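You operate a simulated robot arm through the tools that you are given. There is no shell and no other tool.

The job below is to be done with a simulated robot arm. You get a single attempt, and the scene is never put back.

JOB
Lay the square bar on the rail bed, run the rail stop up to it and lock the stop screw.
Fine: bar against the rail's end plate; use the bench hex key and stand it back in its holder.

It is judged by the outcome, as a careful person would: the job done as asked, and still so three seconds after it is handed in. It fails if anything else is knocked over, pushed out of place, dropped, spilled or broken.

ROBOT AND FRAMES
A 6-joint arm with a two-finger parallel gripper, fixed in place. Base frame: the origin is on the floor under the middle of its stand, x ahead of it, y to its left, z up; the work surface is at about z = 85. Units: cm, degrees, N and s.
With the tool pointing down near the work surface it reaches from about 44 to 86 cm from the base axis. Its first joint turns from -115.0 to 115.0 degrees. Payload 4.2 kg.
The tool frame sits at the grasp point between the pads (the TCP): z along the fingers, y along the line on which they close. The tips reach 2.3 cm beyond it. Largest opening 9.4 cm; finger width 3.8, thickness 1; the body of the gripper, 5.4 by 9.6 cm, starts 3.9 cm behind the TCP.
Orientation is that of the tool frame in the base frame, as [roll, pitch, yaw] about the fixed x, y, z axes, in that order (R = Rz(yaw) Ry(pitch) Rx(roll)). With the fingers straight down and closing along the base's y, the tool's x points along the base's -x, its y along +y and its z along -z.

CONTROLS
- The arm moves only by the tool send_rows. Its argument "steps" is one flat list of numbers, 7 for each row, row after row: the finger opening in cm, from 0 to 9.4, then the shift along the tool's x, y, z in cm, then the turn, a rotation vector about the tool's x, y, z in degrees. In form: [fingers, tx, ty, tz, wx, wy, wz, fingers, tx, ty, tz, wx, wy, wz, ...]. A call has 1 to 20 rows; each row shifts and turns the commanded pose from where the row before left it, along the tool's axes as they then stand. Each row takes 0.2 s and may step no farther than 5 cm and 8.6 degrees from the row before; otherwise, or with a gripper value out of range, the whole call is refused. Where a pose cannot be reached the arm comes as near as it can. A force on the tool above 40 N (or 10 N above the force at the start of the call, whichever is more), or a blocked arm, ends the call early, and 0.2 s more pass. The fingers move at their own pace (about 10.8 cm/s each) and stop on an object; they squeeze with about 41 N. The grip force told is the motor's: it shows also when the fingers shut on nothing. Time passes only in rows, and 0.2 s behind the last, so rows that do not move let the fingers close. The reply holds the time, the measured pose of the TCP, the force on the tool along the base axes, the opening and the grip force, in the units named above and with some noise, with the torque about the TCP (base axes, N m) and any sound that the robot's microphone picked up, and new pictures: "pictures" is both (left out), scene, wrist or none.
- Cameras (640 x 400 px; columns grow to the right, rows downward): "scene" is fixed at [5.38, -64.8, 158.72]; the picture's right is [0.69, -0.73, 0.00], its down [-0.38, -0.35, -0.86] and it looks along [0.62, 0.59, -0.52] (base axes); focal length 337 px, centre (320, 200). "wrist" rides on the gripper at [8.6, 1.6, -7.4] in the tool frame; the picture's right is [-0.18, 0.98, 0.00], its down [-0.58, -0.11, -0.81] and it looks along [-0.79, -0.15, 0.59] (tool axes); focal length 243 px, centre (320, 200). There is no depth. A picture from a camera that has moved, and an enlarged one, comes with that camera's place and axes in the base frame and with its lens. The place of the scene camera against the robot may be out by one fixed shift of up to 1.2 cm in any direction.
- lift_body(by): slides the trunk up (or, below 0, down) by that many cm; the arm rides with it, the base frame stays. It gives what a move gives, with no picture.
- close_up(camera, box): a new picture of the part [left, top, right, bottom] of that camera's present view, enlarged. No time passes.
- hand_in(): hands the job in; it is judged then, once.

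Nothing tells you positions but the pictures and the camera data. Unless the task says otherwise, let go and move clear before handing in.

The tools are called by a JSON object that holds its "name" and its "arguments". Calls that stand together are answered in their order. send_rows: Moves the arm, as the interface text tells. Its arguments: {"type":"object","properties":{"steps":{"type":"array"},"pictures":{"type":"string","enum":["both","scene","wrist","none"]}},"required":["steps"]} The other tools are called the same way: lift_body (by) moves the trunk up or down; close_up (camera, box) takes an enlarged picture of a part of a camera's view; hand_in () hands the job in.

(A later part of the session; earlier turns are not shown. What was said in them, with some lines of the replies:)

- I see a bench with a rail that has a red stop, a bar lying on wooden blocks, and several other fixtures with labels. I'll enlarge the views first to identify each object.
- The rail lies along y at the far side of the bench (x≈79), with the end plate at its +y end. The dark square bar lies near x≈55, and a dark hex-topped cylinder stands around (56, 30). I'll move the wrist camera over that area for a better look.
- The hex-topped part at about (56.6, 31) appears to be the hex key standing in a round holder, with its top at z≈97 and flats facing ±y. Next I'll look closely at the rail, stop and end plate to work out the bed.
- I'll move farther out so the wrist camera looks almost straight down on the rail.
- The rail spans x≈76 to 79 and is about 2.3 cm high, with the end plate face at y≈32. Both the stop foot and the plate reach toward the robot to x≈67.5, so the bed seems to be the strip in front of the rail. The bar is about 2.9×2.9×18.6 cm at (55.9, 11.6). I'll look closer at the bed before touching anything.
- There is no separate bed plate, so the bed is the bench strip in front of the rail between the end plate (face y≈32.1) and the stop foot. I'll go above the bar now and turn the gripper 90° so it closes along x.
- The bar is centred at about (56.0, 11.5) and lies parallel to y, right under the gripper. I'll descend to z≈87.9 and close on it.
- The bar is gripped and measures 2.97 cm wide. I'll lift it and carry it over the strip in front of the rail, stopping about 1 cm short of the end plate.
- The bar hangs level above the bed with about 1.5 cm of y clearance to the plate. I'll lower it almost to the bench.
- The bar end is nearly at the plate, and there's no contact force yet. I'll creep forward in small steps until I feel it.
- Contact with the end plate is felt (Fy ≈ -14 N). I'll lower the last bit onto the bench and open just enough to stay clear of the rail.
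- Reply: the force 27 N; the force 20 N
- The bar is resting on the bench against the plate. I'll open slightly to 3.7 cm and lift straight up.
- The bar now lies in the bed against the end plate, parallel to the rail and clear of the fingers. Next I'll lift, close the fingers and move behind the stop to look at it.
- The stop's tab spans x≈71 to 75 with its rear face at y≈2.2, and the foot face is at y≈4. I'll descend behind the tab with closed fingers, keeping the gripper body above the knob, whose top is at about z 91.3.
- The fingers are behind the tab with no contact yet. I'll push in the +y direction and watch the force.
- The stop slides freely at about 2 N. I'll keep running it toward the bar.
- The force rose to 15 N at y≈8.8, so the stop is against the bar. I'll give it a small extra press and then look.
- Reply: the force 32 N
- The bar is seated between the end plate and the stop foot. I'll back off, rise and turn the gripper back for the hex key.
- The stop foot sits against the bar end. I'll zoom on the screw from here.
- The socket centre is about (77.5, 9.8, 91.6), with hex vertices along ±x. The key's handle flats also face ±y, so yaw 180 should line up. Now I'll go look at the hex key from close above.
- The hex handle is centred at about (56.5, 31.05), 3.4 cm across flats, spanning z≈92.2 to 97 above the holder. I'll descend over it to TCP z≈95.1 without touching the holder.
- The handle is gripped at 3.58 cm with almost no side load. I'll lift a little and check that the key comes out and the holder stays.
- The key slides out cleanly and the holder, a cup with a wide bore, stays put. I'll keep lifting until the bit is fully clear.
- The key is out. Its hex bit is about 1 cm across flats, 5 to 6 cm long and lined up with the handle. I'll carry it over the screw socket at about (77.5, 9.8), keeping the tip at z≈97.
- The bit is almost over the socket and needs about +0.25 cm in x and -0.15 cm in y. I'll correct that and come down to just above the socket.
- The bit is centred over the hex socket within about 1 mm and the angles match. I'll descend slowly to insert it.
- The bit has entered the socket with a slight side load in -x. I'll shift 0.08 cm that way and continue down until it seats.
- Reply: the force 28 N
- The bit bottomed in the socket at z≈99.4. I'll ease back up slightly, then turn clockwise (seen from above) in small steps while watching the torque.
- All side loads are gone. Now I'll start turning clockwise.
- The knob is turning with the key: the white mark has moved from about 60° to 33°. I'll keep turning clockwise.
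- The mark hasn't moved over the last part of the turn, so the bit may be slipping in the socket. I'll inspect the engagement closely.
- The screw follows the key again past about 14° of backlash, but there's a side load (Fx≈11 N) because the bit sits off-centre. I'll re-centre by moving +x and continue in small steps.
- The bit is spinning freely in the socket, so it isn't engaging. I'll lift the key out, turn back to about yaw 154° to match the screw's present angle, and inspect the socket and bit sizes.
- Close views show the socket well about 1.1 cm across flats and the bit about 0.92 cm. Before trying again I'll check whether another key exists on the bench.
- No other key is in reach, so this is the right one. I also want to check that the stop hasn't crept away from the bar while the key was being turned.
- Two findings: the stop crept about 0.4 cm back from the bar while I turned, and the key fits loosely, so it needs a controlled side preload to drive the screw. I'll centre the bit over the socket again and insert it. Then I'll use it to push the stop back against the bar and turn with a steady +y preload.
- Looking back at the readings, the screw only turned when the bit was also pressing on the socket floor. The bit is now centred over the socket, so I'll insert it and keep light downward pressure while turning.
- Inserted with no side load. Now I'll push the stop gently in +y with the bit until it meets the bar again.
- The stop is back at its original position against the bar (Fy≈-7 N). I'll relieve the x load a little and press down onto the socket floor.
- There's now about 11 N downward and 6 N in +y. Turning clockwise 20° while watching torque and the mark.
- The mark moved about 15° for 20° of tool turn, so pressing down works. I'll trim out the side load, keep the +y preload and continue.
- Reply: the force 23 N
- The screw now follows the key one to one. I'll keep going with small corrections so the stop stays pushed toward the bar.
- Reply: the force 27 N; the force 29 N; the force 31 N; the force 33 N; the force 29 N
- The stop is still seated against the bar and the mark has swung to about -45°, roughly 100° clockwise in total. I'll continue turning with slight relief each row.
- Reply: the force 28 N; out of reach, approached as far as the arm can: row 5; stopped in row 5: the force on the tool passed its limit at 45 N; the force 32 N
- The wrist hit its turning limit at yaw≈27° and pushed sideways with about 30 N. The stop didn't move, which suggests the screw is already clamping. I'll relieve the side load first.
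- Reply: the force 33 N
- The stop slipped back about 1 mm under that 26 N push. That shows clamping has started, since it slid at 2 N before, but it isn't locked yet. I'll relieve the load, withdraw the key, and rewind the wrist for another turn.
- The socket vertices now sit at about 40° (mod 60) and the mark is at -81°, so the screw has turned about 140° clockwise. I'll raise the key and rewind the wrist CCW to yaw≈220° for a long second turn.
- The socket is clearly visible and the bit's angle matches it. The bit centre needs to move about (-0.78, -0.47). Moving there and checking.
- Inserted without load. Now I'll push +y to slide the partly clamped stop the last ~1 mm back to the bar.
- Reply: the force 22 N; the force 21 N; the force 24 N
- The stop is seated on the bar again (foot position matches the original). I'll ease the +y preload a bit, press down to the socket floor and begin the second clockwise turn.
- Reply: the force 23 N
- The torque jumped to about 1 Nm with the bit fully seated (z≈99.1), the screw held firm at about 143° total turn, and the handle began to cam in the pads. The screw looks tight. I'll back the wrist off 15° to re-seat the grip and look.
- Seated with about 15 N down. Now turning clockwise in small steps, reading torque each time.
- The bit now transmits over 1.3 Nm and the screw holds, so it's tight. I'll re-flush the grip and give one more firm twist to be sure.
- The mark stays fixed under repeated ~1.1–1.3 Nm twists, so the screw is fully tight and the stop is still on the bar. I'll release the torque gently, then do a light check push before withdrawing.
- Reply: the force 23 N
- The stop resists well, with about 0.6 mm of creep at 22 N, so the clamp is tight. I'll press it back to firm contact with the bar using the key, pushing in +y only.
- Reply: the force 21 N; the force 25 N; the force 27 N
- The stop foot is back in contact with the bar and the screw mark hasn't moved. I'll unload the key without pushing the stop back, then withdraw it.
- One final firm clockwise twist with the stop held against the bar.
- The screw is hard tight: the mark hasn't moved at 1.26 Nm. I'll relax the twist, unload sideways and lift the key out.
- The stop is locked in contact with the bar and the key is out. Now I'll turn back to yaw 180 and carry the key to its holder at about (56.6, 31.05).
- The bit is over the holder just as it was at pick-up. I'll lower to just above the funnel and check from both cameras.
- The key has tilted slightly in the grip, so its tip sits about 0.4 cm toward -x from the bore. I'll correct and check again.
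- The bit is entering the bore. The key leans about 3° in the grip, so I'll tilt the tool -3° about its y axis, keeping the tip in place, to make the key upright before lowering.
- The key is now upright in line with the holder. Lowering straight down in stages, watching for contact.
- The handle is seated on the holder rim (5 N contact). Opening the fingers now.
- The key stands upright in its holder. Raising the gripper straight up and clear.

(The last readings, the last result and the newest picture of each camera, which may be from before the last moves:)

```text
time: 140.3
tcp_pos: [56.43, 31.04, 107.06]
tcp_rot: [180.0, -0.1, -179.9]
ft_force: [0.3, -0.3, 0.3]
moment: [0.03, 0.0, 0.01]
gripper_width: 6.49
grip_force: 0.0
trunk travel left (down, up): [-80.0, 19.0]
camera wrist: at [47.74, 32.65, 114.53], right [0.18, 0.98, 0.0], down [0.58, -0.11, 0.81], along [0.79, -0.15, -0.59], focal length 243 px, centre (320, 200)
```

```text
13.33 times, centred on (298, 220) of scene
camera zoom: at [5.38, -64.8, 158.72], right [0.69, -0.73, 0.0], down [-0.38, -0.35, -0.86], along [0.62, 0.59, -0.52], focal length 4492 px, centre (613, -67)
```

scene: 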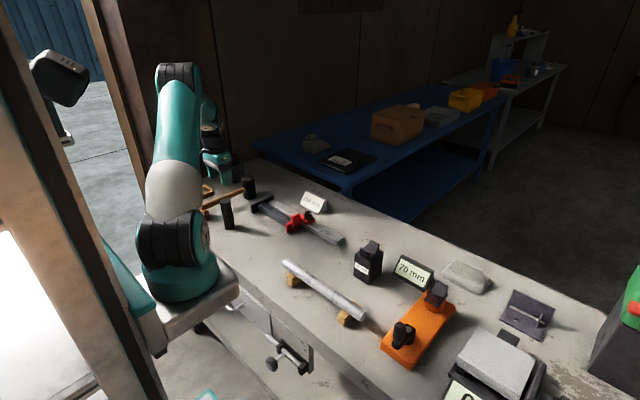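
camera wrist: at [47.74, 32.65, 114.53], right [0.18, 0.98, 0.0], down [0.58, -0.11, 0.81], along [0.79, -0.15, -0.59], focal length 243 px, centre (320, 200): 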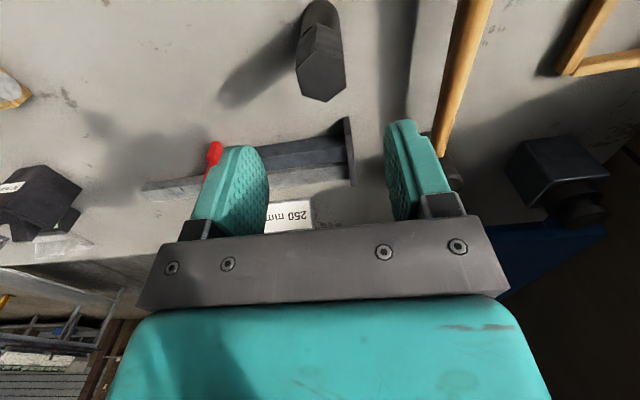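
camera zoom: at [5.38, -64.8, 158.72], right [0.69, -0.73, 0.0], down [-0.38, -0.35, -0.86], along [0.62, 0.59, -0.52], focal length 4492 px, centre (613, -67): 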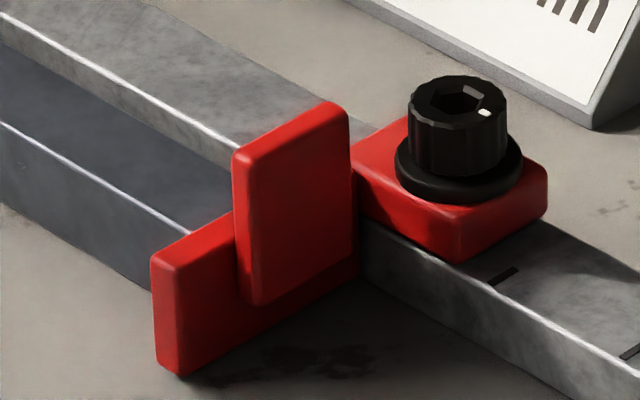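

The key is back upright in its holder and the stop hasn't moved. I'll make a last visual check of both ends of the bar from above.

{"name": "send_rows", "arguments": {"steps": [6.5, -2.8, -2.8, -0.8, 0, 0, 0, 6.5, -2.8, -2.8, -0.8, 0, 0, 0, 6.5, -2.8, -2.8, -0.8, 0, 0, 0, 6.5, -2.8, -2.8, -0.8, 0, 0, 0, 6.5, -2.8, 0, 0, 0, 0, 0, 6.5, 0, 0, 0, 0, 0, 0], "pictures": "wrist"}}

{"name": "close_up", "arguments": {"camera": "wrist", "box": [380, 0, 540, 100]}}

{"name": "close_up", "arguments": {"camera": "wrist", "box": [160, 0, 320, 100]}}

```text
time: 141.7
tcp_pos: [70.62, 19.69, 110.23]
tcp_rot: [-180.0, 0.0, -179.9]
ft_force: [-0.5, -0.5, 0.5]
moment: [0.0, 0.0, -0.02]
gripper_width: 6.51
grip_force: 0.0
trunk travel left (down, up): [-80.0, 19.0]
camera wrist: at [61.87, 21.44, 117.64], right [0.18, 0.98, 0.0], down [0.58, -0.11, 0.81], along [0.79, -0.15, -0.59], focal length 243 px, centre (320, 200)
```

wrist: 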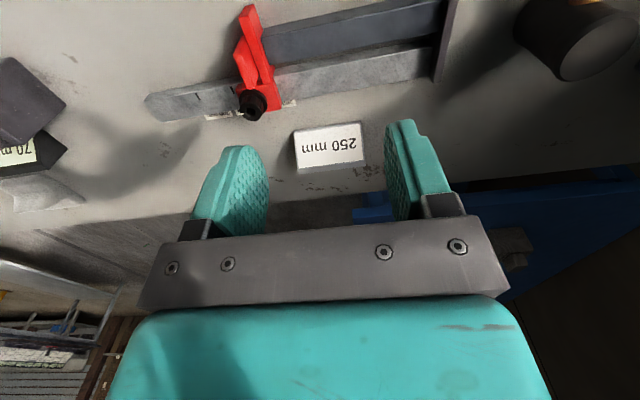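

```text
4.00 times, centred on (460, 50) of wrist
camera zoom: at [61.87, 21.44, 117.64], right [0.18, 0.98, 0.0], down [0.58, -0.11, 0.81], along [0.79, -0.15, -0.59], focal length 970 px, centre (-240, 800)
```

zoom: 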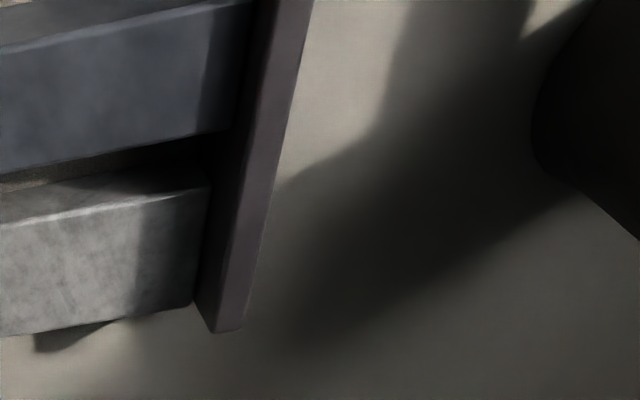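

```text
4.00 times, centred on (240, 50) of wrist
camera zoom: at [61.87, 21.44, 117.64], right [0.18, 0.98, 0.0], down [0.58, -0.11, 0.81], along [0.79, -0.15, -0.59], focal length 970 px, centre (640, 800)
```

zoom: 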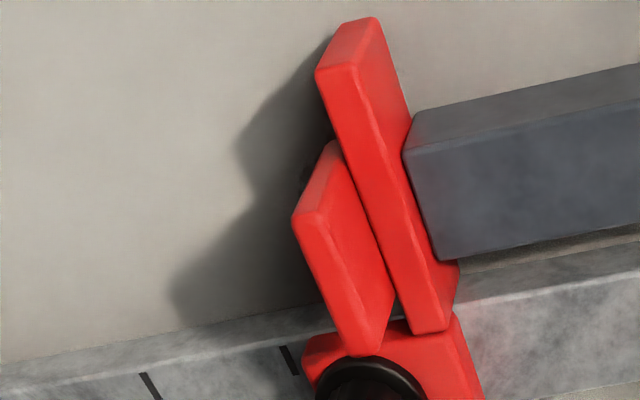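

{"name": "close_up", "arguments": {"camera": "wrist", "box": [252, 22, 284, 72]}}

{"name": "close_up", "arguments": {"camera": "wrist", "box": [424, 0, 456, 50]}}

{"name": "close_up", "arguments": {"camera": "scene", "box": [250, 195, 275, 215]}}

{"name": "close_up", "arguments": {"camera": "scene", "box": [280, 210, 305, 230]}}

```text
8.00 times, centred on (268, 47) of wrist
camera zoom: at [61.87, 21.44, 117.64], right [0.18, 0.98, 0.0], down [0.58, -0.11, 0.81], along [0.79, -0.15, -0.59], focal length 1941 px, centre (736, 1424)
```

zoom: 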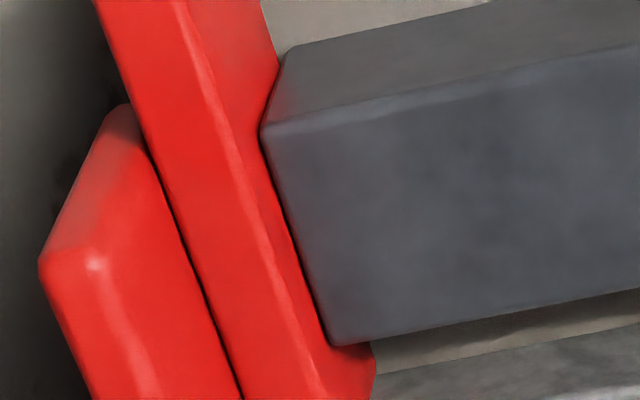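

```text
8.00 times, centred on (440, 25) of wrist
camera zoom: at [61.87, 21.44, 117.64], right [0.18, 0.98, 0.0], down [0.58, -0.11, 0.81], along [0.79, -0.15, -0.59], focal length 1941 px, centre (-640, 1600)
```

zoom: 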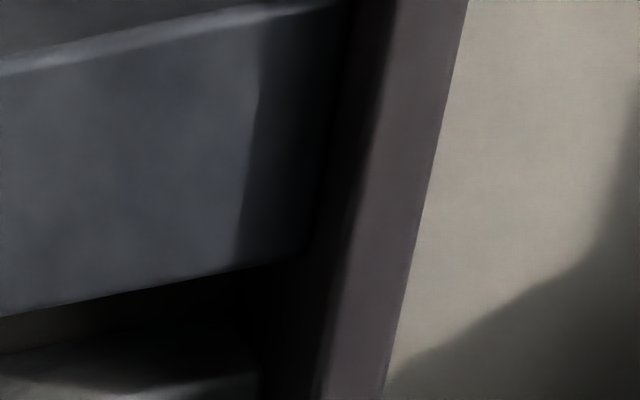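

```text
16.00 times, centred on (262, 205) of scene
camera zoom: at [5.38, -64.8, 158.72], right [0.69, -0.73, 0.0], down [-0.38, -0.35, -0.86], along [0.62, 0.59, -0.52], focal length 5391 px, centre (1240, 120)
```

zoom: 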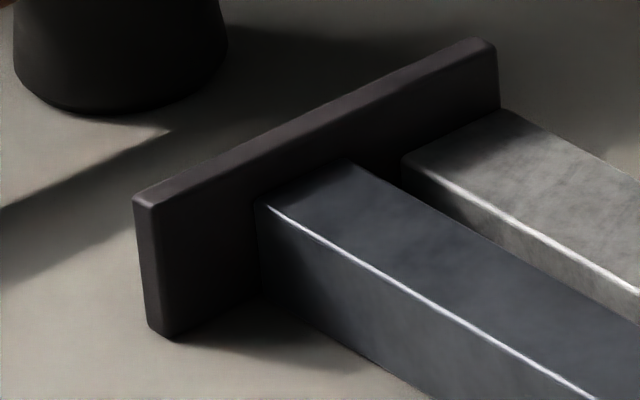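

```text
16.00 times, centred on (292, 220) of scene
camera zoom: at [5.38, -64.8, 158.72], right [0.69, -0.73, 0.0], down [-0.38, -0.35, -0.86], along [0.62, 0.59, -0.52], focal length 5391 px, centre (760, -120)
```

zoom: 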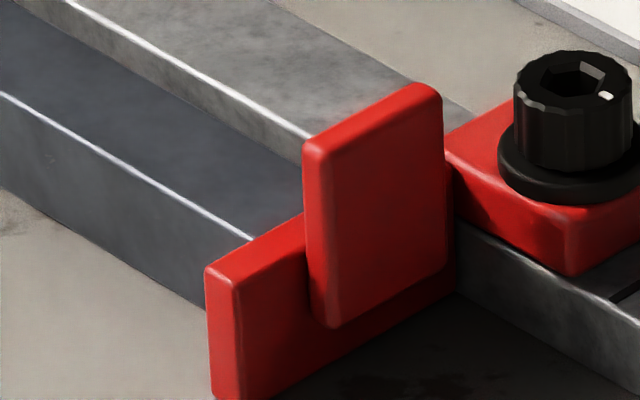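

Everything checks out in the last views. The bar lies on the bed with one end flat against the end plate and the stop foot flat against the other. The screw is tight, the hex key stands in its holder, and the gripper is empty and well clear. I'm handing the job in.

{"name": "hand_in", "arguments": {}}

```text
The job is handed in.
```

The square bar is lying on the bench strip in front of the rail, with one end against the end plate. The stop is up against the bar's other end and the stop screw is tight. The job is handed in, and I have had no result back beyond that confirmation.

- **Bar:** Contact with the end plate was felt as a force when I placed it, and the last pictures show it still flat there. It sits parallel to the rail with about a 1.5 cm gap, not touching the rail's side.
- **Stop and screw:** The screw turned about 145° clockwise and then held firm under repeated twists of about 1.1–1.3 Nm. The stop resists being slid, but it is not completely rigid. In a test push it crept about 0.6 mm at 22 N, so I pressed it back against the bar afterwards. Before tightening it slid at about 2 N.
- **Hex key:** I used the bench hex key and stood it back upright in its holder. It fits loosely in the screw and only drove it when pressed down. My first turns slipped and let the stop creep back a few millimetres, which I corrected before the final tightening.

I saw nothing else on the bench knocked over or moved, and the gripper is empty and clear of everything.
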